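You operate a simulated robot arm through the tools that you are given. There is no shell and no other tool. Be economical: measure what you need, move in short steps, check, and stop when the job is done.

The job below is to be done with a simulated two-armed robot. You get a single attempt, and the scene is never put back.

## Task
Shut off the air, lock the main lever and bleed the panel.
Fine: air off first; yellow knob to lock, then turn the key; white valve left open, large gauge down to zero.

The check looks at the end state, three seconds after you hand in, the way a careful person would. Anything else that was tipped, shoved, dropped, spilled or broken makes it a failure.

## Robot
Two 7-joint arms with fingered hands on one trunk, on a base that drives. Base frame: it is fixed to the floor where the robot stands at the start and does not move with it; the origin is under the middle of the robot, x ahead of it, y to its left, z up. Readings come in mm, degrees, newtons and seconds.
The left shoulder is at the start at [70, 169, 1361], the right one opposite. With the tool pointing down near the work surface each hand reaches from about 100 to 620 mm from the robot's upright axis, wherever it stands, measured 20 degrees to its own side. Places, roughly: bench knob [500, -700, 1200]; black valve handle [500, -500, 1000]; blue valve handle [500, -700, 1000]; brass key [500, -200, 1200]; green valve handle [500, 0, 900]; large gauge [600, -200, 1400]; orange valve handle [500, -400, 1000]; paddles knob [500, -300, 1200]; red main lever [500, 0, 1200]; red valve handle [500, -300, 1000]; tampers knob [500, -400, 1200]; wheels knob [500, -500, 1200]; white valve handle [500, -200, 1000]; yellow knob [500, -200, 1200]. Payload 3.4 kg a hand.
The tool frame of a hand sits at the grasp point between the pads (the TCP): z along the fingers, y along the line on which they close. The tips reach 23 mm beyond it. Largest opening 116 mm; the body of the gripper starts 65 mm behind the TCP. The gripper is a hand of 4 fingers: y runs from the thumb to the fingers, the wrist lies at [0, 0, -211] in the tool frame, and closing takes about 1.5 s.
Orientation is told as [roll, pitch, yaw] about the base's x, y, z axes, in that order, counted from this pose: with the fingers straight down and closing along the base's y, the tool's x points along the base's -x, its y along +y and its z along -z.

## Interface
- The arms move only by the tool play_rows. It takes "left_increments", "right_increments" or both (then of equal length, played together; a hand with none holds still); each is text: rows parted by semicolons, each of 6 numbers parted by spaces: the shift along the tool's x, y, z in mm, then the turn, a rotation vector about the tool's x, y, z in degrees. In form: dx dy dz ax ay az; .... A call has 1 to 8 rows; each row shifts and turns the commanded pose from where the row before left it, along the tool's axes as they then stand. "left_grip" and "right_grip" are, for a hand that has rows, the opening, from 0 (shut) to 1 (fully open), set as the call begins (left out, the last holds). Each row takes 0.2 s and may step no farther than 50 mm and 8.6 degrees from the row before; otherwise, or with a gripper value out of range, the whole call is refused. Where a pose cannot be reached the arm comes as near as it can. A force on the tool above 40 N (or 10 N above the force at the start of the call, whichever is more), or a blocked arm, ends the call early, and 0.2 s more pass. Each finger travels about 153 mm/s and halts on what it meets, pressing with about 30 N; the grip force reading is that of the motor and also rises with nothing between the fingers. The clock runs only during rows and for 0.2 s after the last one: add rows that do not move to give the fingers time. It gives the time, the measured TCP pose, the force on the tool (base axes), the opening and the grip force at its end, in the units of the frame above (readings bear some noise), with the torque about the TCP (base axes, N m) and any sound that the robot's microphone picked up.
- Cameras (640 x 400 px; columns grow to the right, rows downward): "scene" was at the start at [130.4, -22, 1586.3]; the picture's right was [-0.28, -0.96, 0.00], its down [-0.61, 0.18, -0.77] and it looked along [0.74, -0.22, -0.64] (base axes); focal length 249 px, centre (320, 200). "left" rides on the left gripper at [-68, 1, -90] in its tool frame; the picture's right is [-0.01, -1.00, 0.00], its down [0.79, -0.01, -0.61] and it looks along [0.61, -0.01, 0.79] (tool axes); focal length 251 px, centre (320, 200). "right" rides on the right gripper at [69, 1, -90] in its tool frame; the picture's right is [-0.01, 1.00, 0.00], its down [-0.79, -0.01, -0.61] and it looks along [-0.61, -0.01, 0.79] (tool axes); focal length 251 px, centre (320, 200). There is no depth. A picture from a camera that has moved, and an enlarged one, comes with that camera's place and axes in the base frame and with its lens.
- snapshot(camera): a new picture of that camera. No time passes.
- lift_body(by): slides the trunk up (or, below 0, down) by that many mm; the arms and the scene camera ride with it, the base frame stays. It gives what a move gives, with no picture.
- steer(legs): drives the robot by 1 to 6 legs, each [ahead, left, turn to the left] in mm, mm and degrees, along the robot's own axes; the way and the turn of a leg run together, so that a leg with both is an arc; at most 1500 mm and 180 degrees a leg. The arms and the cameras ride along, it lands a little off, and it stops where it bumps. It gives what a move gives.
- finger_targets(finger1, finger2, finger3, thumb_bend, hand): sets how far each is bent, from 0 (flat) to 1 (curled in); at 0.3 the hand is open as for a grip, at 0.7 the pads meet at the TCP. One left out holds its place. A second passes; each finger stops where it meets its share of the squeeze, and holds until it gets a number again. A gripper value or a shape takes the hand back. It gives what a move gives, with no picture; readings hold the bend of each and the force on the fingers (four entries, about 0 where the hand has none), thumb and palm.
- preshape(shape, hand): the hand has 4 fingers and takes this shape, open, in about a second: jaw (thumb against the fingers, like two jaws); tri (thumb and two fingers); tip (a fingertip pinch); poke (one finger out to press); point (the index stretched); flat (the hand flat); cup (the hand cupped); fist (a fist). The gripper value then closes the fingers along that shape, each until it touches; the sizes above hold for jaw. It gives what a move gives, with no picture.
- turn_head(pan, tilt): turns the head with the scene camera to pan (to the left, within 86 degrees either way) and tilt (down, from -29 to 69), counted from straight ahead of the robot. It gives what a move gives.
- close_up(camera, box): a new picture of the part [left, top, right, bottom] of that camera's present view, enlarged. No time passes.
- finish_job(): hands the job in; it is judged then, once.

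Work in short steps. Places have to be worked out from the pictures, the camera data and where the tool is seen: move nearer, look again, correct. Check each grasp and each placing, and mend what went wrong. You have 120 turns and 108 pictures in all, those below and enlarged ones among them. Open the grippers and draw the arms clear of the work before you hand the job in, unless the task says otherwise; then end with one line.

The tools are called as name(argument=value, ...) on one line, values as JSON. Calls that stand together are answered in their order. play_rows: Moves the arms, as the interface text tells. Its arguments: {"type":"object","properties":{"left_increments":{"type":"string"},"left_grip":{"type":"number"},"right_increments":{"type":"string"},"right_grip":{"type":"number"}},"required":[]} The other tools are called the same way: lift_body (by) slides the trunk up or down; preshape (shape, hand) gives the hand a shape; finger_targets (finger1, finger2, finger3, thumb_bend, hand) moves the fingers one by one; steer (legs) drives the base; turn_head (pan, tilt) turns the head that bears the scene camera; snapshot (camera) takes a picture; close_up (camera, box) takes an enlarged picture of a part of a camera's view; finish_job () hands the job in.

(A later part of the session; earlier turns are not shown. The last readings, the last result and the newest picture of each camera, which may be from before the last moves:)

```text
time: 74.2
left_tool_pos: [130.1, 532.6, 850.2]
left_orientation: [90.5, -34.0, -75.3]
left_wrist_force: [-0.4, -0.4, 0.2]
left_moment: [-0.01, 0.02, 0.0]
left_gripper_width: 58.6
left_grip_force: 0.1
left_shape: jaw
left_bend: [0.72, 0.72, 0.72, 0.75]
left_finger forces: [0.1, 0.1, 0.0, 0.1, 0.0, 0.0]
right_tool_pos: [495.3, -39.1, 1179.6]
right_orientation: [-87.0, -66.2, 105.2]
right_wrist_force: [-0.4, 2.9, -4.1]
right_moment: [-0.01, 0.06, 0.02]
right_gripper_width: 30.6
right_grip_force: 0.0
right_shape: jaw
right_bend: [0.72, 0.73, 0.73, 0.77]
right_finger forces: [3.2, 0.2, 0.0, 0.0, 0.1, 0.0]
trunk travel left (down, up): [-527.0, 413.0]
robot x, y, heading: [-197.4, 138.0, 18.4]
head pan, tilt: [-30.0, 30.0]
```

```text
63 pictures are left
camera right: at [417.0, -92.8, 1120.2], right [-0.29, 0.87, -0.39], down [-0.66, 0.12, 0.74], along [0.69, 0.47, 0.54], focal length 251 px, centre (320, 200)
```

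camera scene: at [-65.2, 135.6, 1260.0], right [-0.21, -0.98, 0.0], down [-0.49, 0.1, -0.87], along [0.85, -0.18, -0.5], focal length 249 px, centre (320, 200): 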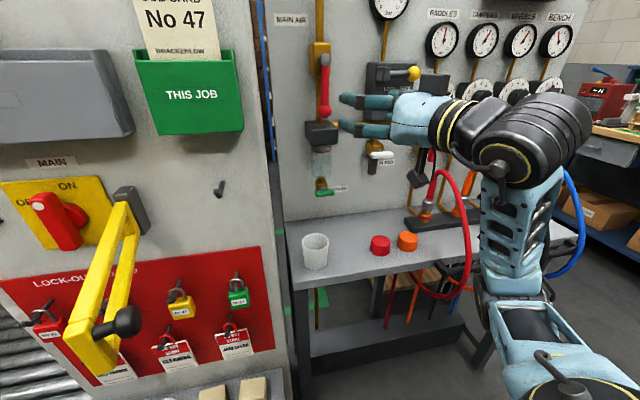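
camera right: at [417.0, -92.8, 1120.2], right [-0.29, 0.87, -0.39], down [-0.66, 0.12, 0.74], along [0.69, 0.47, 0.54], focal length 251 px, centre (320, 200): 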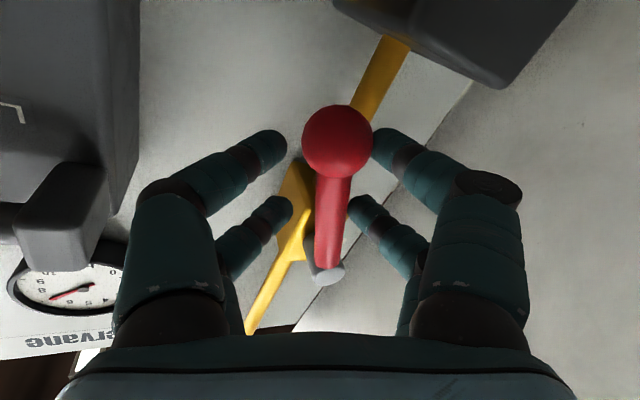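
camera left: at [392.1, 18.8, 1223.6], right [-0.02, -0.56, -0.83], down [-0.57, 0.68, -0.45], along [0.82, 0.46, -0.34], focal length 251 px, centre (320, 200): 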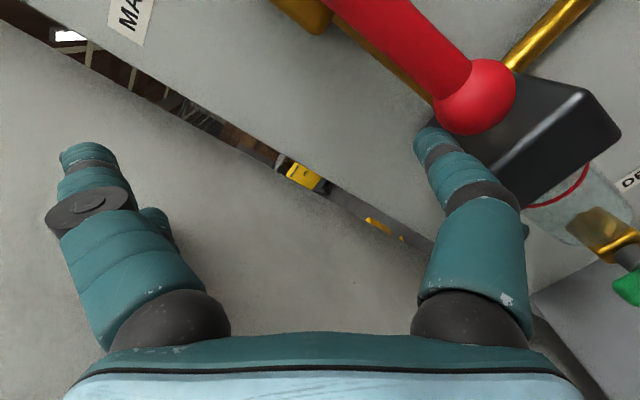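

The shaft is now aligned in the gap. I follow the arc: each row moves 11 mm tangentially with an 8° roll.

play_rows(right_increments="0 -11 -3 0 0 -8;0 -11 -3 0 0 -8;0 -11 -2.5 0 0 -8;0 -11 -2 0 0 -8;0 0 0 0 0 0")

snapshot(camera="right")

```text
time: 75.3
left_tool_pos: [129.3, 532.2, 851.6]
left_orientation: [90.6, -34.1, -75.5]
left_wrist_force: [-0.5, -0.3, -0.9]
left_moment: [0.01, 0.0, -0.02]
left_gripper_width: 58.7
left_grip_force: 0.1
left_shape: jaw
left_bend: [0.72, 0.72, 0.72, 0.75]
left_finger forces: [0.1, 0.0, 0.0, 0.1, 0.0, 0.0]
right_tool_pos: [495.9, -76.1, 1207.7]
right_orientation: [-88.8, -34.2, 107.2]
right_wrist_force: [-2.4, 1.5, -1.2]
right_moment: [0.09, 0.08, 0.06]
right_gripper_width: 30.5
right_grip_force: 0.1
right_shape: jaw
right_bend: [0.72, 0.73, 0.73, 0.77]
right_finger forces: [2.7, 0.0, 0.0, 0.0, 0.1, 0.0]
trunk travel left (down, up): [-527.0, 413.0]
robot x, y, heading: [-198.9, 139.6, 18.3]
head pan, tilt: [-30.0, 30.0]
```

```text
62 pictures are left
camera right: at [426.3, -157.0, 1171.1], right [-0.19, 0.54, -0.82], down [-0.77, 0.44, 0.46], along [0.61, 0.72, 0.33], focal length 251 px, centre (320, 200)
```

right: 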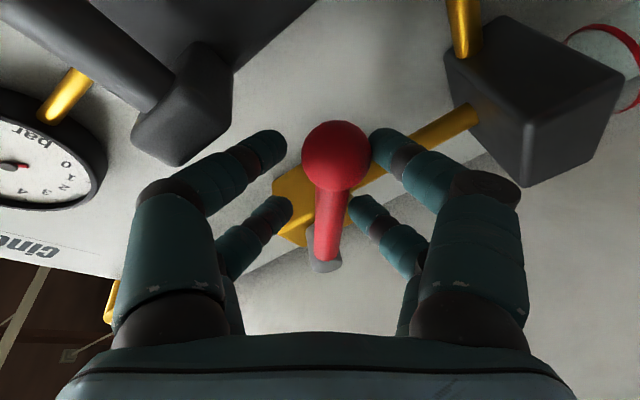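

Tracking well, light forces. Four more rows to horizontal.

play_rows(right_increments="0 -11 -1.5 0 0 -8;0 -11 -1.2 0 0 -8;0 -11 -1 0 0 -8;0 -11 -0.5 0 0 -8;0 0 0 0 0 0")

snapshot(camera="right")

close_up(camera="scene", box=[260, 0, 480, 180])

```text
time: 76.5
left_tool_pos: [130.9, 532.5, 850.7]
left_orientation: [90.4, -34.0, -75.5]
left_wrist_force: [0.3, -0.7, 0.5]
left_moment: [-0.06, 0.02, 0.03]
left_gripper_width: 58.5
left_grip_force: 0.1
left_shape: jaw
left_bend: [0.72, 0.72, 0.72, 0.75]
left_finger forces: [0.0, 0.0, 0.0, 0.1, 0.0, 0.1]
right_tool_pos: [495.8, -93.9, 1246.1]
right_orientation: [-89.0, -2.2, 107.9]
right_wrist_force: [-0.1, 0.0, -2.9]
right_moment: [0.04, 0.05, 0.03]
right_gripper_width: 30.1
right_grip_force: 0.1
right_shape: jaw
right_bend: [0.72, 0.73, 0.73, 0.77]
right_finger forces: [1.9, 0.0, 0.0, 0.0, 0.0, 0.0]
trunk travel left (down, up): [-527.0, 413.0]
robot x, y, heading: [-197.4, 134.2, 18.0]
head pan, tilt: [-30.0, 30.0]
```

```text
61 pictures are left
camera right: at [432.4, -186.2, 1246.9], right [-0.03, 0.04, -1.0], down [-0.82, 0.57, 0.05], along [0.57, 0.82, 0.02], focal length 251 px, centre (320, 200)
```

right: 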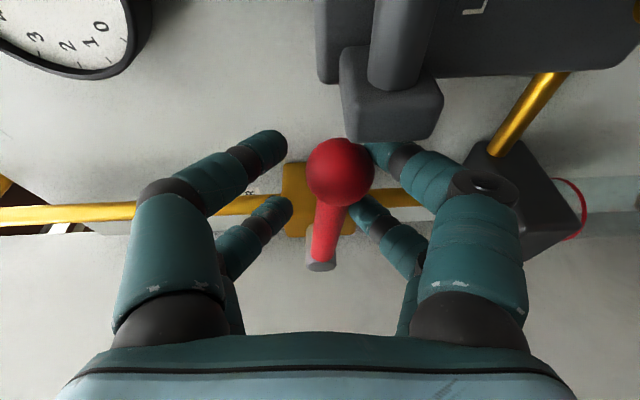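

```text
2.22 times, centred on (370, 90) of scene
camera zoom: at [-64.6, 135.6, 1260.0], right [-0.21, -0.98, 0.0], down [-0.49, 0.1, -0.87], along [0.85, -0.18, -0.5], focal length 554 px, centre (209, 444)
```

zoom: 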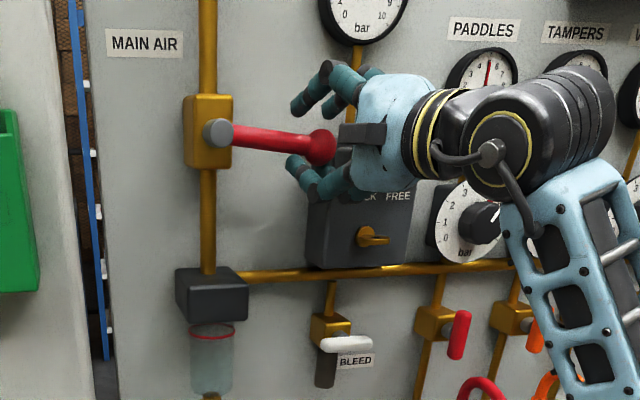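

The lever is about 80° round. I push slightly further until it meets its stop.

play_rows(right_increments="0 -8 0 0 0 -6;0 -8 0 0 0 -5;0 -5 0 0 0 0;0 0 0 0 0 0")

close_up(camera="scene", box=[260, 0, 480, 180])

```text
time: 77.5
left_tool_pos: [130.3, 533.0, 851.5]
left_orientation: [90.6, -34.2, -75.3]
left_wrist_force: [-0.4, 0.0, -0.4]
left_moment: [0.0, 0.01, 0.0]
left_gripper_width: 58.5
left_grip_force: 0.1
left_shape: jaw
left_bend: [0.72, 0.72, 0.72, 0.75]
left_finger forces: [0.0, 0.0, 0.1, 0.0, 0.1, 0.0]
right_tool_pos: [496.5, -90.2, 1266.2]
right_orientation: [-88.8, 8.7, 108.1]
right_wrist_force: [-8.6, 5.7, -16.5]
right_moment: [0.53, 0.41, -0.16]
right_gripper_width: 35.3
right_grip_force: 0.1
right_shape: jaw
right_bend: [0.71, 0.72, 0.73, 0.77]
right_finger forces: [15.1, 4.8, 0.0, 0.0, 0.1, 0.0]
trunk travel left (down, up): [-527.0, 413.0]
robot x, y, heading: [-201.4, 137.5, 18.2]
head pan, tilt: [-30.0, 30.0]
```

```text
2.22 times, centred on (370, 90) of scene
camera zoom: at [-64.6, 136.5, 1259.8], right [-0.21, -0.98, 0.0], down [-0.49, 0.1, -0.87], along [0.85, -0.18, -0.5], focal length 554 px, centre (209, 444)
```

zoom: 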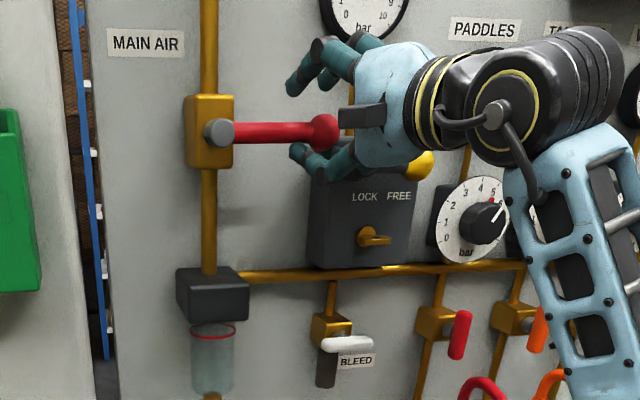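

The lever is horizontal and firm against its stop: air is off. I ease off 8 mm and withdraw straight back.

play_rows(right_increments="0 9 0 0 0 0;-6 0 -19 0 0 0;-9.3 0 -28.5 0 0 0;-9.3 0 -28.5 0 0 0;-9.3 0 -28.5 0 0 0;0 0 -20 0 0 0;0 0 0 0 0 0")

snapshot(camera="scene")

snapshot(camera="right")

```text
time: 79.2
left_tool_pos: [130.6, 531.7, 851.2]
left_orientation: [90.6, -34.0, -75.5]
left_wrist_force: [1.0, -0.4, -1.4]
left_moment: [-0.02, 0.02, -0.02]
left_gripper_width: 58.5
left_grip_force: 0.1
left_shape: jaw
left_bend: [0.72, 0.72, 0.72, 0.75]
left_finger forces: [0.1, 0.0, 0.0, 0.1, 0.1, 0.0]
right_tool_pos: [367.5, -99.0, 1256.7]
right_orientation: [-88.9, 8.7, 108.1]
right_wrist_force: [-0.3, -0.4, 0.3]
right_moment: [0.0, 0.07, 0.03]
right_gripper_width: 29.3
right_grip_force: 0.1
right_shape: jaw
right_bend: [0.73, 0.73, 0.73, 0.77]
right_finger forces: [0.1, 0.0, 0.0, 0.0, 0.0, 0.0]
trunk travel left (down, up): [-527.0, 413.0]
robot x, y, heading: [-199.1, 137.5, 18.0]
head pan, tilt: [-30.0, 30.0]
```

```text
58 pictures are left
camera scene: at [-65.6, 135.7, 1260.1], right [-0.21, -0.98, 0.0], down [-0.49, 0.1, -0.87], along [0.85, -0.18, -0.5], focal length 249 px, centre (320, 200)
```

scene: 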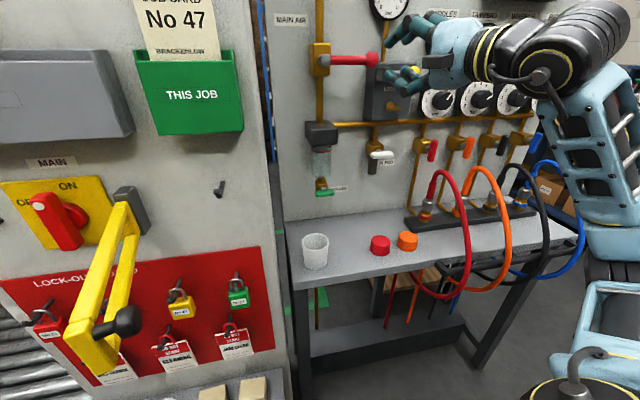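

```text
57 pictures are left
camera right: at [302.9, -190.6, 1268.9], right [0.03, -0.14, -0.99], down [-0.82, 0.56, -0.1], along [0.57, 0.81, -0.1], focal length 251 px, centre (320, 200)
```

right: 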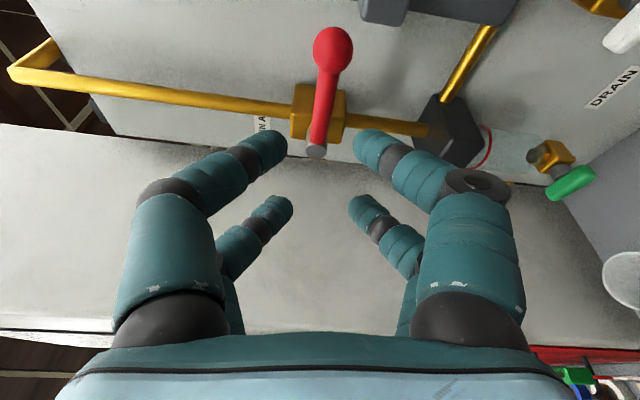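

The lever stays off. Next is the yellow knob: I move the robot back and right, and roll the closed hand upright again.

steer(legs=[[-122, 0, 0], [0, -177, 0]])

play_rows(right_increments="0 0 0 0 0 8.3;0 0 0 0 0 8.3;0 0 0 0 0 8.3;0 0 0 0 0 8.3;0 0 0 0 0 8.3;0 0 0 0 0 8.3;0 0 0 0 0 8.3;0 0 0 0 0 8.3", right_grip=0)

play_rows(right_increments="0 0 0 0 0 8.3;0 0 0 0 0 8.3;0 0 0 0 0 8.3;0 0 0 0 0 7;0 0 0 0 0 0")

snapshot(camera="right")

snapshot(camera="scene")

```text
time: 81.5
left_tool_pos: [68.9, 324.6, 852.3]
left_orientation: [90.5, -34.1, -75.5]
left_wrist_force: [0.3, -0.2, -0.2]
left_moment: [-0.01, -0.01, 0.03]
left_gripper_width: 58.5
left_grip_force: 0.0
left_shape: jaw
left_bend: [0.72, 0.72, 0.72, 0.75]
left_finger forces: [0.1, 0.0, 0.0, 0.0, 0.1, 0.1]
right_tool_pos: [307.3, -306.9, 1255.3]
right_orientation: [-89.0, 8.6, 107.9]
right_wrist_force: [0.0, -0.4, -0.6]
right_moment: [-0.01, 0.03, 0.04]
right_gripper_width: 29.1
right_grip_force: 0.0
right_shape: jaw
right_bend: [0.73, 0.73, 0.73, 0.77]
right_finger forces: [0.0, 0.1, 0.0, 0.1, 0.1, 0.0]
trunk travel left (down, up): [-527.0, 413.0]
robot x, y, heading: [-260.6, -68.6, 18.0]
head pan, tilt: [-30.0, 30.0]
```

```text
time: 83.3
left_tool_pos: [68.8, 325.6, 851.6]
left_orientation: [90.5, -34.0, -75.4]
left_wrist_force: [-0.1, 0.5, -0.8]
left_moment: [-0.01, -0.03, 0.01]
left_gripper_width: 58.3
left_grip_force: 0.1
left_shape: jaw
left_bend: [0.72, 0.72, 0.72, 0.75]
left_finger forces: [0.0, 0.1, 0.0, 0.1, 0.0, 0.0]
right_tool_pos: [307.4, -306.7, 1256.2]
right_orientation: [-88.1, -57.8, 106.1]
right_wrist_force: [-1.1, -0.7, 0.1]
right_moment: [0.0, 0.0, 0.0]
right_gripper_width: 0.0
right_grip_force: 29.8
right_shape: jaw
right_bend: [0.62, 0.63, 0.63, 0.62]
right_finger forces: [0.1, 0.0, 0.0, 0.0, 0.0, 0.0]
trunk travel left (down, up): [-527.0, 413.0]
robot x, y, heading: [-259.9, -67.8, 18.0]
head pan, tilt: [-30.0, 30.0]
```

```text
time: 84.5
left_tool_pos: [69.3, 324.5, 852.4]
left_orientation: [90.6, -34.0, -75.5]
left_wrist_force: [0.0, -0.9, 0.7]
left_moment: [-0.05, 0.0, 0.02]
left_gripper_width: 58.7
left_grip_force: 0.1
left_shape: jaw
left_bend: [0.72, 0.72, 0.72, 0.75]
left_finger forces: [0.0, 0.0, 0.1, 0.1, 0.0, 0.0]
right_tool_pos: [305.3, -305.7, 1256.0]
right_orientation: [-14.0, -89.0, 31.6]
right_wrist_force: [0.3, -0.3, -0.3]
right_moment: [-0.04, 0.0, 0.01]
right_gripper_width: 0.0
right_grip_force: 29.7
right_shape: jaw
right_bend: [0.62, 0.63, 0.63, 0.63]
right_finger forces: [0.0, 0.0, 0.0, 0.1, 0.0, 0.0]
trunk travel left (down, up): [-527.0, 413.0]
robot x, y, heading: [-258.6, -69.8, 17.9]
head pan, tilt: [-30.0, 30.0]
```

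```text
56 pictures are left
camera right: at [220.1, -332.6, 1190.5], right [-0.3, 0.95, 0.0], down [-0.56, -0.18, 0.81], along [0.77, 0.24, 0.59], focal length 251 px, centre (320, 200)
```

right: 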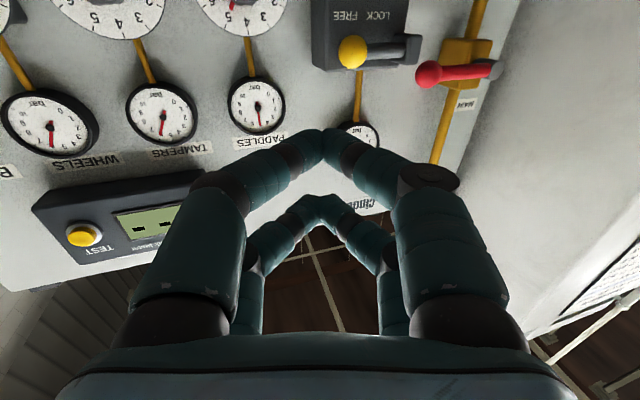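

```text
55 pictures are left
camera scene: at [-126.1, -70.3, 1260.0], right [-0.21, -0.98, 0.0], down [-0.49, 0.1, -0.87], along [0.85, -0.18, -0.5], focal length 249 px, centre (320, 200)
```

scene: 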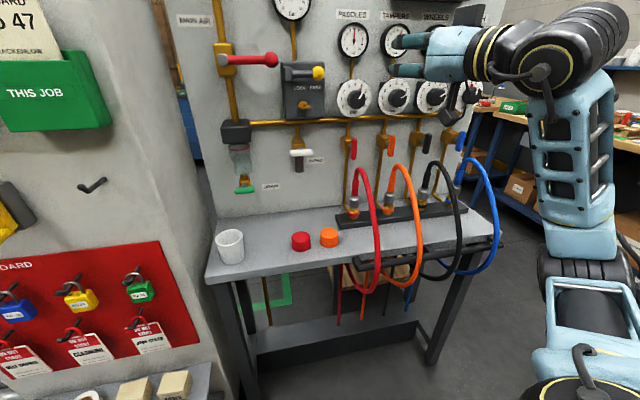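

The knob is confirmed at (512,-204,1221). A straight advance brings the tips to its right; I go 175 mm and look.

play_rows(right_increments="5 0 40 0 0 0;5 0 40 0 0 0;0 0 35 0 0 0;0 0 30 0 0 0;0 0 30 0 0 0;0 0 0 0 0 0")

snapshot(camera="right")

close_up(camera="scene", box=[200, 20, 440, 180])

```text
time: 85.9
left_tool_pos: [68.5, 324.3, 851.7]
left_orientation: [90.6, -34.0, -75.5]
left_wrist_force: [-1.1, -0.2, -0.3]
left_moment: [0.0, 0.05, -0.01]
left_gripper_width: 58.3
left_grip_force: 0.0
left_shape: jaw
left_bend: [0.72, 0.72, 0.72, 0.75]
left_finger forces: [0.1, 0.0, 0.0, 0.0, 0.0, 0.1]
right_tool_pos: [473.9, -253.5, 1242.9]
right_orientation: [-21.1, -89.0, 38.8]
right_wrist_force: [-0.1, -0.8, 0.1]
right_moment: [0.01, 0.01, 0.01]
right_gripper_width: 0.0
right_grip_force: 30.3
right_shape: jaw
right_bend: [0.62, 0.63, 0.63, 0.63]
right_finger forces: [0.0, 0.0, 0.0, 0.0, 0.0, 0.0]
trunk travel left (down, up): [-527.0, 413.0]
robot x, y, heading: [-260.8, -70.8, 18.2]
head pan, tilt: [-30.0, 30.0]
```

```text
54 pictures are left
camera right: at [386.8, -279.8, 1177.7], right [-0.3, 0.95, 0.0], down [-0.56, -0.18, 0.81], along [0.77, 0.24, 0.59], focal length 251 px, centre (320, 200)
```

right: 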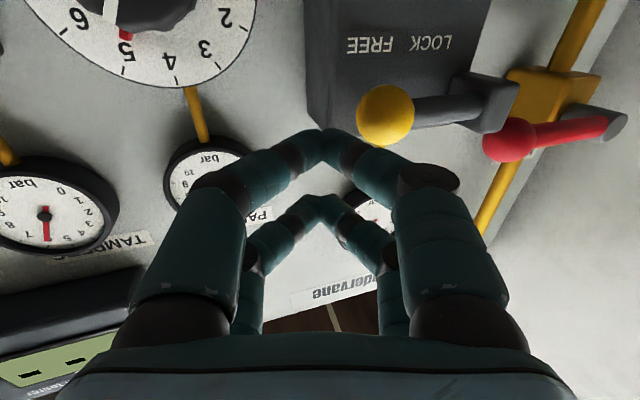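

```text
2.50 times, centred on (320, 100) of scene
camera zoom: at [-126.5, -70.6, 1260.1], right [-0.21, -0.98, 0.0], down [-0.49, 0.1, -0.87], along [0.85, -0.18, -0.5], focal length 624 px, centre (320, 450)
```

zoom: 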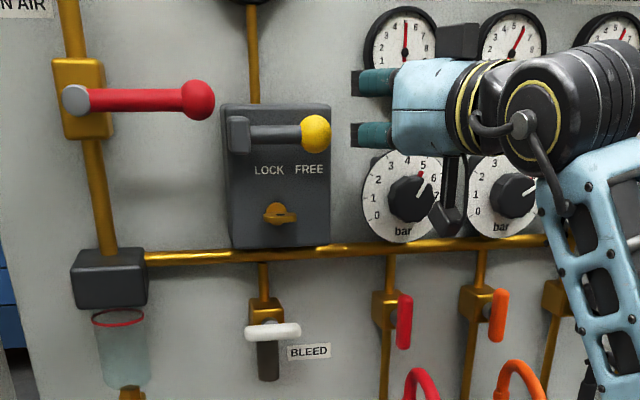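

The lower fingertip pair is level with the knob. I go 24 mm deeper and start pushing left.

play_rows(right_increments="0 0 12 0 0 0;0 0 12 0 0 0;0 9.5 3 0 0 0;0 9.5 3 0 0 0;0 9.5 3 0 0 0;0 9.5 3 0 0 0;0 0 0 0 0 0")

close_up(camera="scene", box=[200, 20, 440, 180])

```text
time: 87.5
left_tool_pos: [68.2, 325.0, 852.0]
left_orientation: [90.4, -33.9, -75.5]
left_wrist_force: [0.0, 0.1, -0.3]
left_moment: [0.02, -0.06, 0.03]
left_gripper_width: 58.6
left_grip_force: 0.0
left_shape: jaw
left_bend: [0.72, 0.72, 0.72, 0.75]
left_finger forces: [0.0, 0.0, 0.1, 0.0, 0.0, 0.0]
right_tool_pos: [496.3, -205.8, 1242.0]
right_orientation: [-18.0, -89.1, 35.7]
right_wrist_force: [-0.7, -2.0, -0.4]
right_moment: [-0.04, 0.03, 0.0]
right_gripper_width: 0.1
right_grip_force: 30.2
right_shape: jaw
right_bend: [0.63, 0.63, 0.63, 0.62]
right_finger forces: [0.1, 0.0, 0.1, 0.0, 0.0, 0.1]
trunk travel left (down, up): [-527.0, 413.0]
robot x, y, heading: [-260.0, -68.0, 17.7]
head pan, tilt: [-30.0, 30.0]
```

```text
2.50 times, centred on (320, 100) of scene
camera zoom: at [-126.0, -70.9, 1260.0], right [-0.21, -0.98, 0.0], down [-0.49, 0.1, -0.87], along [0.85, -0.18, -0.5], focal length 624 px, centre (320, 450)
```

zoom: 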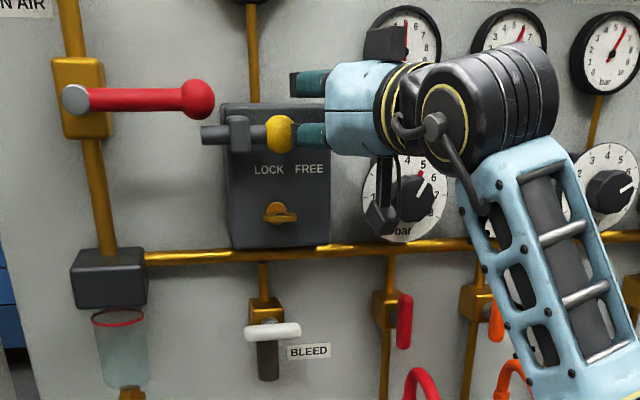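

The bolt slides left easily, emerging beneath the lever. I push on until it seats.

play_rows(right_increments="0 7.6 2.4 0 0 0;0 5.7 1.8 0 0 0;0 4.8 1.5 0 0 0;0 4.8 1.5 0 0 0;0 0 0 0 0 0")

close_up(camera="scene", box=[200, 20, 440, 180])

```text
time: 88.7
left_tool_pos: [68.9, 319.7, 855.4]
left_orientation: [90.7, -33.8, -75.6]
left_wrist_force: [0.2, 0.5, -0.1]
left_moment: [-0.03, 0.02, 0.01]
left_gripper_width: 58.4
left_grip_force: 0.0
left_shape: jaw
left_bend: [0.72, 0.72, 0.72, 0.75]
left_finger forces: [0.0, 0.1, 0.0, 0.0, 0.0, 0.0]
right_tool_pos: [493.9, -190.2, 1241.4]
right_orientation: [-1.3, -89.2, 18.8]
right_wrist_force: [-2.0, -22.4, 1.4]
right_moment: [-0.38, -0.01, -0.18]
right_gripper_width: 0.0
right_grip_force: 29.8
right_shape: jaw
right_bend: [0.65, 0.63, 0.63, 0.61]
right_finger forces: [0.0, 0.1, 0.0, 0.0, 0.1, 0.1]
trunk travel left (down, up): [-527.0, 413.0]
robot x, y, heading: [-259.4, -67.2, 17.7]
head pan, tilt: [-30.0, 30.0]
```

```text
2.50 times, centred on (320, 100) of scene
camera zoom: at [-126.9, -77.9, 1260.1], right [-0.21, -0.98, -0.01], down [-0.49, 0.11, -0.87], along [0.85, -0.18, -0.5], focal length 624 px, centre (320, 450)
```

zoom: 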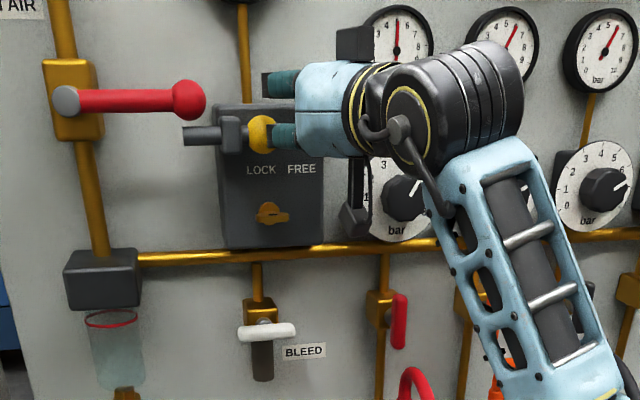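

The bolt is seated at LOCK (22 N). I withdraw, take a tip pinch, and look at the key closely.

play_rows(right_increments="0 -8 0 0 0 0;0 -8 -10 0 0 0;0 0 -30 0 0 0;0 0 -40 0 0 0;0 0 -30 0 0 0;0 0 0 0 0 0")

preshape(hand="right", shape="tip")

snapshot(camera="right")

close_up(camera="scene", box=[270, 50, 350, 170])

```text
time: 90.1
left_tool_pos: [70.5, 325.5, 851.8]
left_orientation: [90.5, -34.0, -75.4]
left_wrist_force: [0.2, 0.8, 0.1]
left_moment: [0.0, -0.07, 0.03]
left_gripper_width: 58.5
left_grip_force: 0.1
left_shape: jaw
left_bend: [0.72, 0.72, 0.72, 0.75]
left_finger forces: [0.0, 0.0, 0.1, 0.0, 0.0, 0.0]
right_tool_pos: [394.6, -229.3, 1244.1]
right_orientation: [-18.6, -88.9, 36.3]
right_wrist_force: [-0.1, -0.4, 0.5]
right_moment: [0.01, 0.02, -0.02]
right_gripper_width: 0.0
right_grip_force: 30.0
right_shape: jaw
right_bend: [0.63, 0.63, 0.63, 0.62]
right_finger forces: [0.0, 0.1, 0.0, 0.1, 0.0, 0.1]
trunk travel left (down, up): [-527.0, 413.0]
robot x, y, heading: [-260.5, -69.7, 18.0]
head pan, tilt: [-30.0, 30.0]
```

```text
time: 91.0
left_tool_pos: [69.7, 325.6, 851.9]
left_orientation: [90.6, -34.1, -75.6]
left_wrist_force: [0.7, -0.1, -0.1]
left_moment: [0.0, 0.0, -0.01]
left_gripper_width: 58.7
left_grip_force: 0.2
left_shape: jaw
left_bend: [0.72, 0.72, 0.72, 0.75]
left_finger forces: [0.0, 0.0, 0.0, 0.0, 0.0, 0.0]
right_tool_pos: [396.9, -228.5, 1245.0]
right_orientation: [-19.1, -89.0, 36.9]
right_wrist_force: [0.0, 0.4, -0.8]
right_moment: [0.0, -0.01, -0.01]
right_gripper_width: 115.7
right_grip_force: 0.0
right_shape: tip
right_bend: [0.3, 0.3, 0.3, 0.3]
right_finger forces: [0.1, 0.0, 0.0, 0.1, 0.0, 0.0]
trunk travel left (down, up): [-527.0, 413.0]
robot x, y, heading: [-262.5, -68.8, 18.1]
head pan, tilt: [-30.0, 30.0]
```

```text
50 pictures are left
camera right: at [309.6, -256.8, 1178.5], right [-0.3, 0.95, 0.0], down [-0.56, -0.18, 0.81], along [0.77, 0.24, 0.59], focal length 251 px, centre (320, 200)
```

right: 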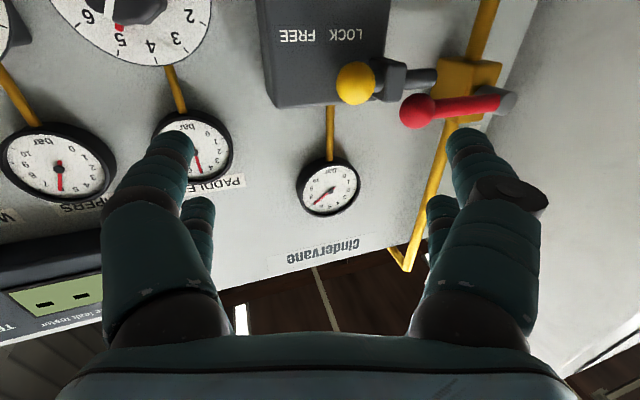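

```text
3.33 times, centred on (310, 110) of scene
camera zoom: at [-126.0, -70.2, 1260.0], right [-0.21, -0.98, 0.0], down [-0.49, 0.1, -0.87], along [0.85, -0.18, -0.5], focal length 831 px, centre (353, 500)
```

zoom: 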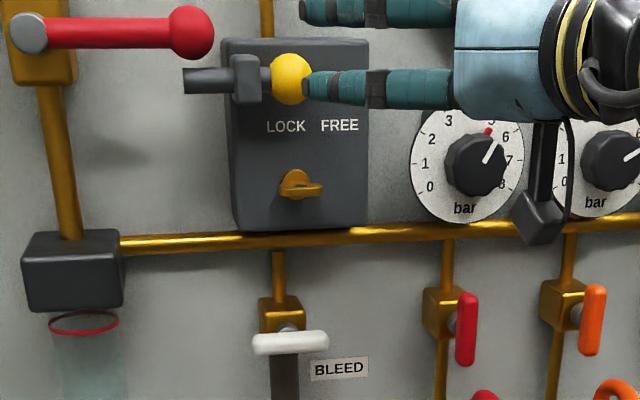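

The key bow is a horizontal plate at about (517,-167,1148). I close the tip pinch to see where its tips meet.

play_rows(right_increments="0 0 -10 0 0 0;0 0 0 0 0 0;0 0 0 0 0 0;0 0 0 0 0 0;0 0 0 0 0 0;0 0 0 0 0 0;0 0 0 0 0 0", right_grip=0.0)

snapshot(camera="right")

close_up(camera="scene", box=[320, 0, 480, 120])

```text
time: 92.6
left_tool_pos: [68.5, 324.7, 852.4]
left_orientation: [90.5, -33.9, -75.5]
left_wrist_force: [-0.2, -0.5, 0.0]
left_moment: [-0.01, 0.01, 0.02]
left_gripper_width: 58.7
left_grip_force: 0.1
left_shape: jaw
left_bend: [0.72, 0.72, 0.72, 0.75]
left_finger forces: [0.0, 0.0, 0.0, 0.0, 0.0, 0.0]
right_tool_pos: [385.6, -232.9, 1244.9]
right_orientation: [-19.3, -88.9, 37.0]
right_wrist_force: [-1.0, 0.5, 0.1]
right_moment: [-0.01, 0.01, -0.02]
right_gripper_width: 0.1
right_grip_force: 30.2
right_shape: tip
right_bend: [0.62, 0.62, 0.62, 0.62]
right_finger forces: [0.0, 0.0, 0.1, 0.0, 0.0, 0.1]
trunk travel left (down, up): [-527.0, 413.0]
robot x, y, heading: [-259.2, -68.3, 17.8]
head pan, tilt: [-30.0, 30.0]
```

```text
48 pictures are left
camera right: at [299.8, -260.2, 1178.5], right [-0.3, 0.95, 0.0], down [-0.56, -0.18, 0.81], along [0.77, 0.24, 0.59], focal length 251 px, centre (320, 200)
```

right: 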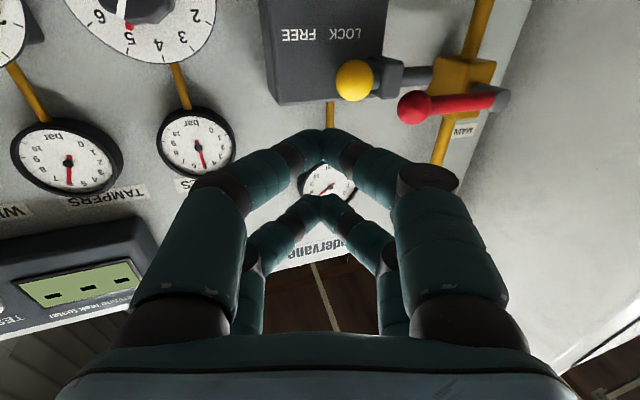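

```text
3.33 times, centred on (400, 60) of scene
camera zoom: at [-126.0, -70.2, 1260.0], right [-0.21, -0.98, 0.0], down [-0.49, 0.1, -0.87], along [0.85, -0.18, -0.5], focal length 831 px, centre (53, 667)
```

zoom: 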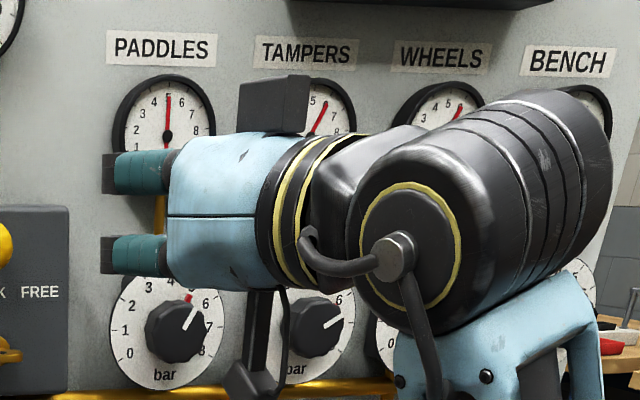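

Each pair of digits pinches 27 mm off the tool axis; I'll grip the key with one pair and rotate about the key. I lower the trunk 100 mm, open a bit, and roll the hand so it closes vertically.

lift_body(by=-97)

play_rows(right_increments="0 0 0 0 0 -8.3;0 0 0 0 0 -8.3;0 0 0 0 0 -8.3;0 0 0 0 0 -8.3;0 0 0 0 0 -8.3;0 0 0 0 0 -8.3;0 0 0 0 0 -8.3;0 0 0 0 0 -8.3", right_grip=0.35)

play_rows(right_increments="0 0 0 0 0 -8.3;0 0 0 0 0 -8.3;0 0 0 0 0 -7;0 0 0 0 -6 0;0 0 0 0 -6 0;0 0 0 0 -6 0;0 0 0 0 0 0")

snapshot(camera="right")

```text
time: 93.9
left_tool_pos: [68.9, 324.5, 754.4]
left_orientation: [90.4, -34.0, -75.5]
left_wrist_force: [-0.6, 0.1, -0.2]
left_moment: [0.01, 0.01, 0.01]
left_gripper_width: 58.6
left_grip_force: 0.0
left_shape: jaw
left_bend: [0.72, 0.72, 0.72, 0.75]
left_finger forces: [0.0, 0.0, 0.0, 0.0, 0.0, 0.0]
right_tool_pos: [385.8, -231.7, 1147.8]
right_orientation: [-19.6, -88.9, 37.3]
right_wrist_force: [0.7, -1.3, -0.5]
right_moment: [0.0, 0.0, -0.03]
right_gripper_width: 0.2
right_grip_force: 30.1
right_shape: tip
right_bend: [0.62, 0.62, 0.62, 0.62]
right_finger forces: [0.0, 0.0, 0.1, 0.0, 0.1, 0.0]
trunk travel left (down, up): [-430.0, 510.0]
robot x, y, heading: [-261.7, -71.0, 18.0]
head pan, tilt: [-30.0, 30.0]
```

```text
time: 95.7
left_tool_pos: [69.4, 326.1, 754.2]
left_orientation: [90.5, -34.0, -75.6]
left_wrist_force: [-0.1, -0.6, -1.4]
left_moment: [0.01, 0.04, 0.02]
left_gripper_width: 58.7
left_grip_force: 0.0
left_shape: jaw
left_bend: [0.72, 0.72, 0.72, 0.75]
left_finger forces: [0.0, 0.0, 0.0, 0.0, 0.1, 0.0]
right_tool_pos: [384.9, -233.9, 1147.1]
right_orientation: [-88.8, -23.1, 107.3]
right_wrist_force: [0.3, 0.3, -0.6]
right_moment: [-0.02, -0.03, 0.01]
right_gripper_width: 40.2
right_grip_force: 0.1
right_shape: tip
right_bend: [0.73, 0.73, 0.73, 0.77]
right_finger forces: [0.0, 0.0, 0.1, 0.0, 0.0, 0.1]
trunk travel left (down, up): [-430.0, 510.0]
robot x, y, heading: [-256.8, -69.2, 18.3]
head pan, tilt: [-30.0, 30.0]
```

```text
time: 97.3
left_tool_pos: [68.7, 325.9, 753.8]
left_orientation: [90.6, -33.9, -75.5]
left_wrist_force: [-0.4, 0.1, 0.8]
left_moment: [0.01, -0.01, -0.01]
left_gripper_width: 58.7
left_grip_force: 0.0
left_shape: jaw
left_bend: [0.72, 0.72, 0.72, 0.75]
left_finger forces: [0.1, 0.1, 0.0, 0.1, 0.0, 0.0]
right_tool_pos: [386.0, -231.9, 1148.1]
right_orientation: [-89.1, 0.1, 125.8]
right_wrist_force: [1.5, 0.0, 0.0]
right_moment: [0.03, -0.01, -0.01]
right_gripper_width: 40.1
right_grip_force: 0.0
right_shape: tip
right_bend: [0.73, 0.73, 0.73, 0.77]
right_finger forces: [0.0, 0.0, 0.1, 0.1, 0.0, 0.1]
trunk travel left (down, up): [-430.0, 510.0]
robot x, y, heading: [-261.1, -67.4, 17.9]
head pan, tilt: [-30.0, 30.0]
```

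```text
46 pictures are left
camera right: at [353.6, -340.7, 1150.0], right [-0.02, 0.0, -1.0], down [-0.96, 0.29, 0.02], along [0.29, 0.96, -0.01], focal length 251 px, centre (320, 200)
```

right: 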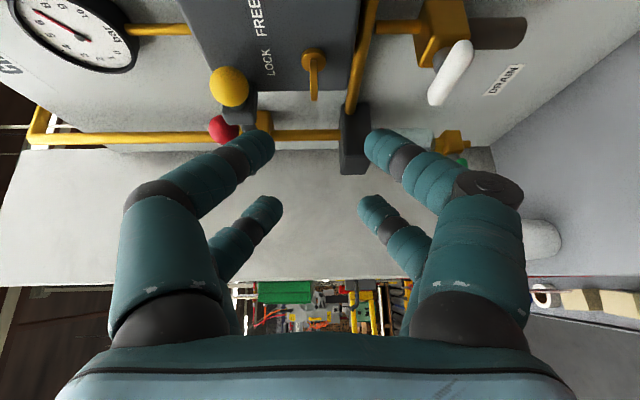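

I turned the yaw the wrong way (now 36°). I turn it back 36° so the tool aligns with the key axis.

play_rows(right_increments="0 0 0 0 7 0;0 0 0 0 7 0;0 0 0 0 7 0;0 0 0 0 7 0;0 0 0 0 7.5 0;0 0 0 0 0 0")

snapshot(camera="right")

```text
time: 98.7
left_tool_pos: [70.0, 325.2, 754.7]
left_orientation: [90.5, -34.0, -75.5]
left_wrist_force: [-0.2, 0.3, 0.2]
left_moment: [-0.03, 0.0, -0.02]
left_gripper_width: 58.5
left_grip_force: 0.1
left_shape: jaw
left_bend: [0.72, 0.72, 0.72, 0.75]
left_finger forces: [0.0, 0.0, 0.1, 0.0, 0.0, 0.1]
right_tool_pos: [385.0, -233.6, 1148.3]
right_orientation: [-89.3, 0.6, 90.1]
right_wrist_force: [-0.2, -0.6, -0.7]
right_moment: [0.0, 0.01, 0.02]
right_gripper_width: 40.3
right_grip_force: 0.1
right_shape: tip
right_bend: [0.73, 0.73, 0.73, 0.77]
right_finger forces: [0.1, 0.0, 0.0, 0.1, 0.1, 0.1]
trunk travel left (down, up): [-430.0, 510.0]
robot x, y, heading: [-259.8, -69.1, 17.9]
head pan, tilt: [-30.0, 30.0]
```

```text
45 pictures are left
camera right: at [296.5, -301.5, 1150.2], right [-0.01, 0.0, -1.0], down [-0.61, 0.79, 0.01], along [0.79, 0.61, -0.01], focal length 251 px, centre (320, 200)
```

right: 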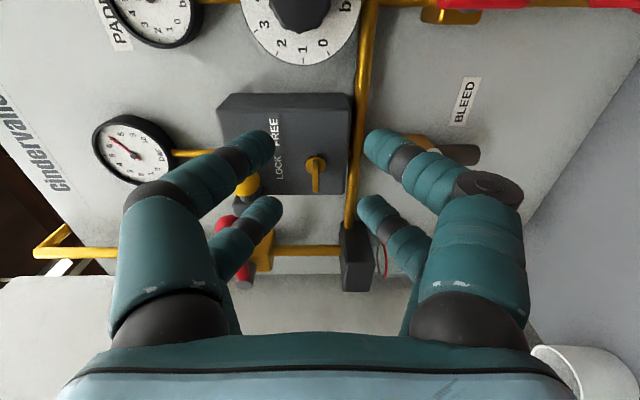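

Aligned; the key is at (517,-167,1151). I shift left 39 mm so the left digit pair lines up, and advance in steps.

play_rows(right_increments="-20 -3 20 0 0 0;-19 0 20 0 0 0;0 0 25 0 0 0;0 0 20 0 0 0;0 0 10 0 0 0;0 0 0 0 0 0")

snapshot(camera="right")

close_up(camera="scene", box=[250, 0, 410, 120])

```text
time: 100.1
left_tool_pos: [70.0, 325.9, 754.3]
left_orientation: [90.5, -34.0, -75.5]
left_wrist_force: [0.4, -0.1, 0.2]
left_moment: [-0.01, 0.02, 0.02]
left_gripper_width: 58.4
left_grip_force: 0.1
left_shape: jaw
left_bend: [0.72, 0.72, 0.72, 0.75]
left_finger forces: [0.1, 0.0, 0.0, 0.1, 0.0, 0.0]
right_tool_pos: [481.2, -194.6, 1148.3]
right_orientation: [-89.1, 0.7, 90.2]
right_wrist_force: [0.5, 0.2, 0.1]
right_moment: [0.0, -0.01, 0.0]
right_gripper_width: 40.2
right_grip_force: 0.0
right_shape: tip
right_bend: [0.73, 0.73, 0.73, 0.77]
right_finger forces: [0.0, 0.0, 0.0, 0.0, 0.0, 0.0]
trunk travel left (down, up): [-430.0, 510.0]
robot x, y, heading: [-260.2, -67.6, 18.1]
head pan, tilt: [-30.0, 30.0]
```

```text
44 pictures are left
camera right: at [392.3, -262.0, 1151.5], right [-0.01, 0.0, -1.0], down [-0.61, 0.79, 0.01], along [0.79, 0.61, -0.01], focal length 251 px, centre (320, 200)
```

right: 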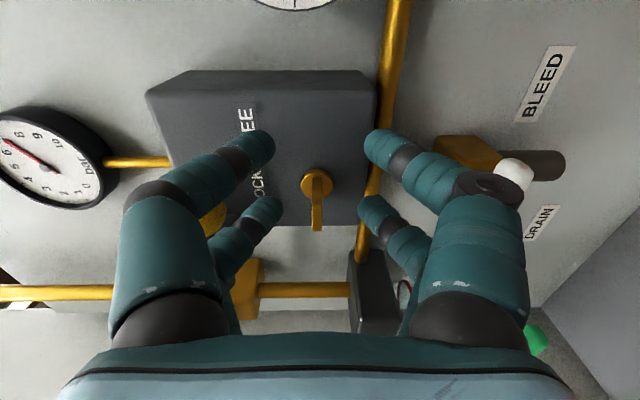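

```text
3.33 times, centred on (330, 60) of scene
camera zoom: at [-126.1, -70.2, 1163.0], right [-0.21, -0.98, 0.0], down [-0.49, 0.1, -0.87], along [0.85, -0.18, -0.5], focal length 831 px, centre (287, 667)
```

zoom: 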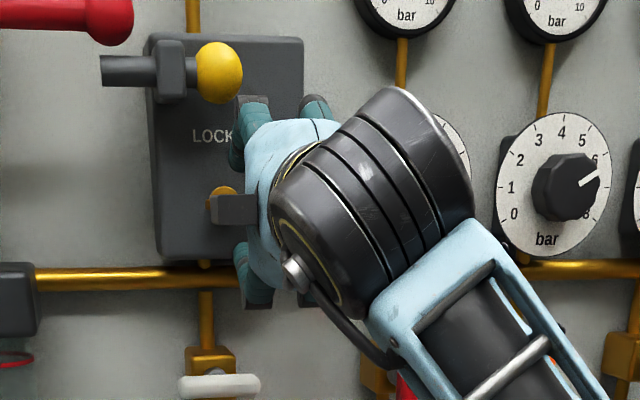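

The bow spans x≈489–534 and lies centred between the far digit pair. I advance 20 mm and close.

play_rows(right_increments="0 0 10 0 0 0;0 0 10 0 0 0;0 0 0 0 0 0")

play_rows(right_increments="0 0 0 0 0 0;0 0 0 0 0 0;0 0 0 0 0 0;0 0 0 0 0 0;0 0 0 0 0 0", right_grip=0)

snapshot(camera="right")

```text
time: 100.9
left_tool_pos: [69.6, 324.9, 755.1]
left_orientation: [90.6, -33.9, -75.5]
left_wrist_force: [1.0, 0.7, -1.1]
left_moment: [-0.01, 0.02, 0.0]
left_gripper_width: 58.7
left_grip_force: 0.0
left_shape: jaw
left_bend: [0.72, 0.72, 0.72, 0.75]
left_finger forces: [0.1, 0.1, 0.0, 0.0, 0.0, 0.0]
right_tool_pos: [501.6, -192.5, 1147.5]
right_orientation: [-89.2, 0.6, 90.3]
right_wrist_force: [0.2, -0.2, -0.7]
right_moment: [0.01, -0.01, 0.01]
right_gripper_width: 40.2
right_grip_force: 0.2
right_shape: tip
right_bend: [0.73, 0.73, 0.73, 0.77]
right_finger forces: [0.0, 0.1, 0.1, 0.0, 0.1, 0.0]
trunk travel left (down, up): [-430.0, 510.0]
robot x, y, heading: [-260.4, -68.9, 17.9]
head pan, tilt: [-30.0, 30.0]
```

```text
time: 102.1
left_tool_pos: [70.5, 324.9, 754.6]
left_orientation: [90.4, -34.1, -75.4]
left_wrist_force: [1.9, 0.6, 0.0]
left_moment: [0.0, -0.01, 0.02]
left_gripper_width: 58.4
left_grip_force: 0.1
left_shape: jaw
left_bend: [0.72, 0.72, 0.72, 0.75]
left_finger forces: [0.1, 0.0, 0.0, 0.0, 0.0, 0.0]
right_tool_pos: [502.7, -193.2, 1147.9]
right_orientation: [-89.0, 0.6, 90.2]
right_wrist_force: [2.0, 0.8, 1.1]
right_moment: [0.01, -0.01, -0.06]
right_gripper_width: 0.1
right_grip_force: 29.8
right_shape: tip
right_bend: [0.62, 0.68, 0.71, 0.62]
right_finger forces: [0.0, 26.0, 27.1, 0.0, 0.0, 0.1]
trunk travel left (down, up): [-430.0, 510.0]
robot x, y, heading: [-261.8, -70.3, 17.8]
head pan, tilt: [-30.0, 30.0]
```

```text
42 pictures are left
camera right: at [412.6, -261.8, 1150.6], right [-0.02, 0.0, -1.0], down [-0.61, 0.79, 0.01], along [0.79, 0.61, -0.01], focal length 251 px, centre (320, 200)
```

right: 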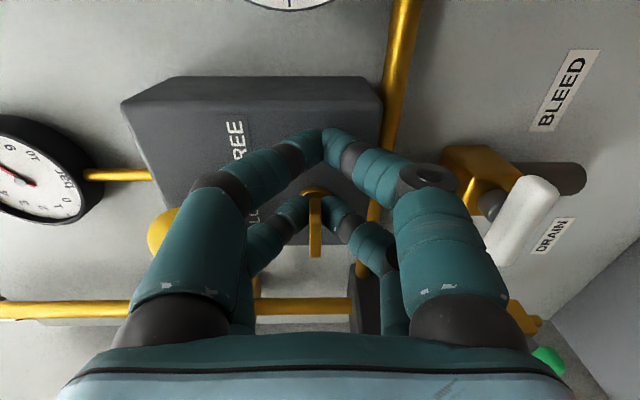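

The far pair clamps the bow with 26 N. I try turning clockwise 16° about the key axis.

play_rows(right_increments="-0.6 3.6 0 0 0 8;-0.6 3.6 0 0 0 8;0 0 0 0 0 0")

snapshot(camera="right")

```text
time: 102.9
left_tool_pos: [70.1, 325.8, 755.1]
left_orientation: [90.5, -33.9, -75.4]
left_wrist_force: [0.0, -0.3, -0.5]
left_moment: [-0.02, 0.02, -0.03]
left_gripper_width: 58.5
left_grip_force: 0.0
left_shape: jaw
left_bend: [0.72, 0.72, 0.72, 0.75]
left_finger forces: [0.0, 0.0, 0.0, 0.0, 0.0, 0.0]
right_tool_pos: [501.2, -190.7, 1140.8]
right_orientation: [-89.1, -15.5, 90.0]
right_wrist_force: [4.8, -0.6, 3.4]
right_moment: [0.03, -0.04, -0.07]
right_gripper_width: 0.2
right_grip_force: 29.6
right_shape: tip
right_bend: [0.62, 0.68, 0.71, 0.62]
right_finger forces: [0.0, 25.4, 28.6, 0.0, 0.0, 0.0]
trunk travel left (down, up): [-430.0, 510.0]
robot x, y, heading: [-261.8, -65.0, 18.0]
head pan, tilt: [-30.0, 30.0]
```

```text
41 pictures are left
camera right: at [412.0, -257.5, 1124.8], right [-0.02, 0.27, -0.96], down [-0.61, 0.76, 0.23], along [0.8, 0.59, 0.15], focal length 251 px, centre (320, 200)
```

right: 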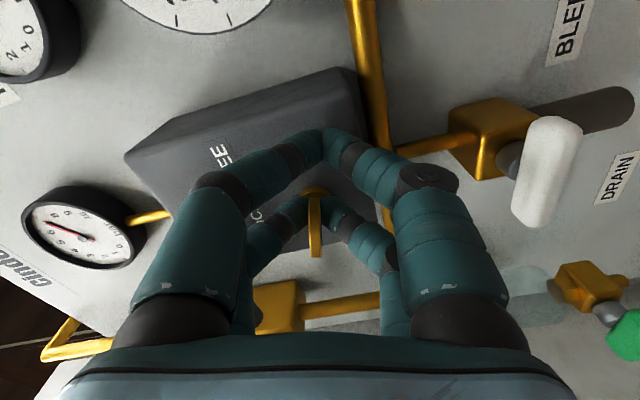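

The key turns with the hand at little force. I continue clockwise in the same manner.

play_rows(right_increments="-0.6 3.6 0 0 0 8;-0.6 3.6 0 0 0 8;-0.6 3.6 0 0 0 8;-0.6 3.6 0 0 0 8;-0.6 3.6 0 0 0 8;-0.6 3.6 0 0 0 8;0 0 0 0 0 0")

snapshot(camera="right")

```text
time: 104.5
left_tool_pos: [70.0, 325.0, 754.8]
left_orientation: [90.5, -33.9, -75.6]
left_wrist_force: [-0.4, -0.4, 0.3]
left_moment: [-0.03, 0.01, -0.01]
left_gripper_width: 58.4
left_grip_force: 0.2
left_shape: jaw
left_bend: [0.72, 0.72, 0.72, 0.75]
left_finger forces: [0.0, 0.0, 0.0, 0.0, 0.0, 0.0]
right_tool_pos: [503.0, -176.6, 1126.2]
right_orientation: [-88.2, -63.4, 88.6]
right_wrist_force: [11.6, 0.1, 13.2]
right_moment: [0.08, 0.01, -0.07]
right_gripper_width: 0.0
right_grip_force: 30.2
right_shape: tip
right_bend: [0.62, 0.68, 0.71, 0.62]
right_finger forces: [0.1, 23.8, 30.4, 0.0, 0.0, 0.0]
trunk travel left (down, up): [-430.0, 510.0]
robot x, y, heading: [-259.3, -65.4, 18.2]
head pan, tilt: [-30.0, 30.0]
```

```text
40 pictures are left
camera right: at [410.6, -206.9, 1066.8], right [-0.01, 0.9, -0.44], down [-0.6, 0.35, 0.72], along [0.8, 0.27, 0.53], focal length 251 px, centre (320, 200)
```

right: 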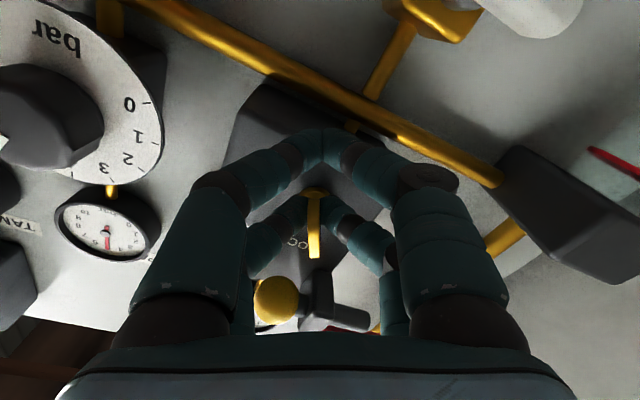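

Turned about 63°. I finish the remaining 27°, easing slightly upward against the small load.

play_rows(right_increments="-1.5 3.4 -0.5 0 0 8;-1.5 3.4 -0.5 0 0 8;-1.2 3.6 0 0 0 8;0 0 0 0 0 0")

snapshot(camera="right")

```text
time: 105.5
left_tool_pos: [70.3, 325.2, 754.2]
left_orientation: [90.4, -34.0, -75.5]
left_wrist_force: [1.0, -0.6, -0.2]
left_moment: [-0.01, 0.0, 0.0]
left_gripper_width: 58.4
left_grip_force: 0.1
left_shape: jaw
left_bend: [0.72, 0.72, 0.72, 0.75]
left_finger forces: [0.0, 0.0, 0.1, 0.0, 0.0, 0.0]
right_tool_pos: [500.4, -166.6, 1125.4]
right_orientation: [-68.4, -87.4, 68.6]
right_wrist_force: [6.1, -1.4, 1.3]
right_moment: [-0.01, 0.07, -0.04]
right_gripper_width: 0.0
right_grip_force: 30.1
right_shape: tip
right_bend: [0.62, 0.68, 0.71, 0.62]
right_finger forces: [0.0, 26.9, 29.0, 0.0, 0.0, 0.1]
trunk travel left (down, up): [-430.0, 510.0]
robot x, y, heading: [-260.4, -68.2, 18.1]
head pan, tilt: [-30.0, 30.0]
```

```text
39 pictures are left
camera right: at [410.4, -168.9, 1059.5], right [0.0, 1.0, -0.04], down [-0.59, 0.03, 0.8], along [0.81, 0.02, 0.59], focal length 251 px, centre (320, 200)
```

right: 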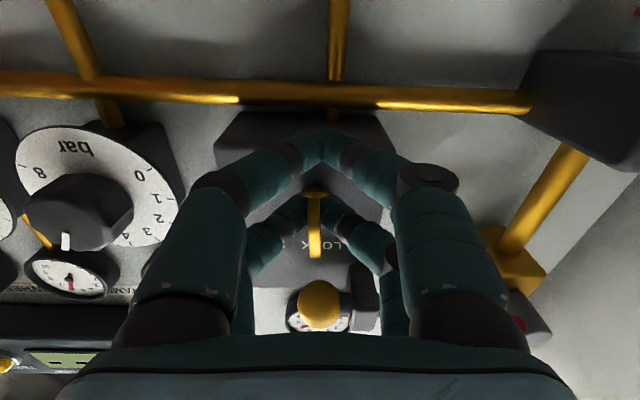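

The key is nearly vertical. I turn 5° more to reach the stop, checking the moment.

play_rows(right_increments="-0.6 1.8 0 0 0 4;-0.5 1.4 0 0 0 3;0 0 0 0 0 0")

```text
time: 106.3
left_tool_pos: [70.3, 325.3, 754.9]
left_orientation: [90.3, -34.0, -75.4]
left_wrist_force: [-0.9, -0.6, 1.0]
left_moment: [-0.02, -0.01, -0.01]
left_gripper_width: 58.1
left_grip_force: 0.0
left_shape: jaw
left_bend: [0.72, 0.72, 0.72, 0.75]
left_finger forces: [0.1, 0.0, 0.1, 0.0, 0.0, 0.0]
right_tool_pos: [500.9, -164.2, 1126.8]
right_orientation: [77.2, -85.5, -77.0]
right_wrist_force: [1.6, -2.3, -4.6]
right_moment: [-0.02, 0.1, -0.07]
right_gripper_width: 0.0
right_grip_force: 30.0
right_shape: tip
right_bend: [0.62, 0.68, 0.71, 0.62]
right_finger forces: [0.1, 27.3, 30.4, 0.0, 0.1, 0.0]
trunk travel left (down, up): [-430.0, 510.0]
robot x, y, heading: [-264.2, -66.8, 18.0]
head pan, tilt: [-30.0, 30.0]
```

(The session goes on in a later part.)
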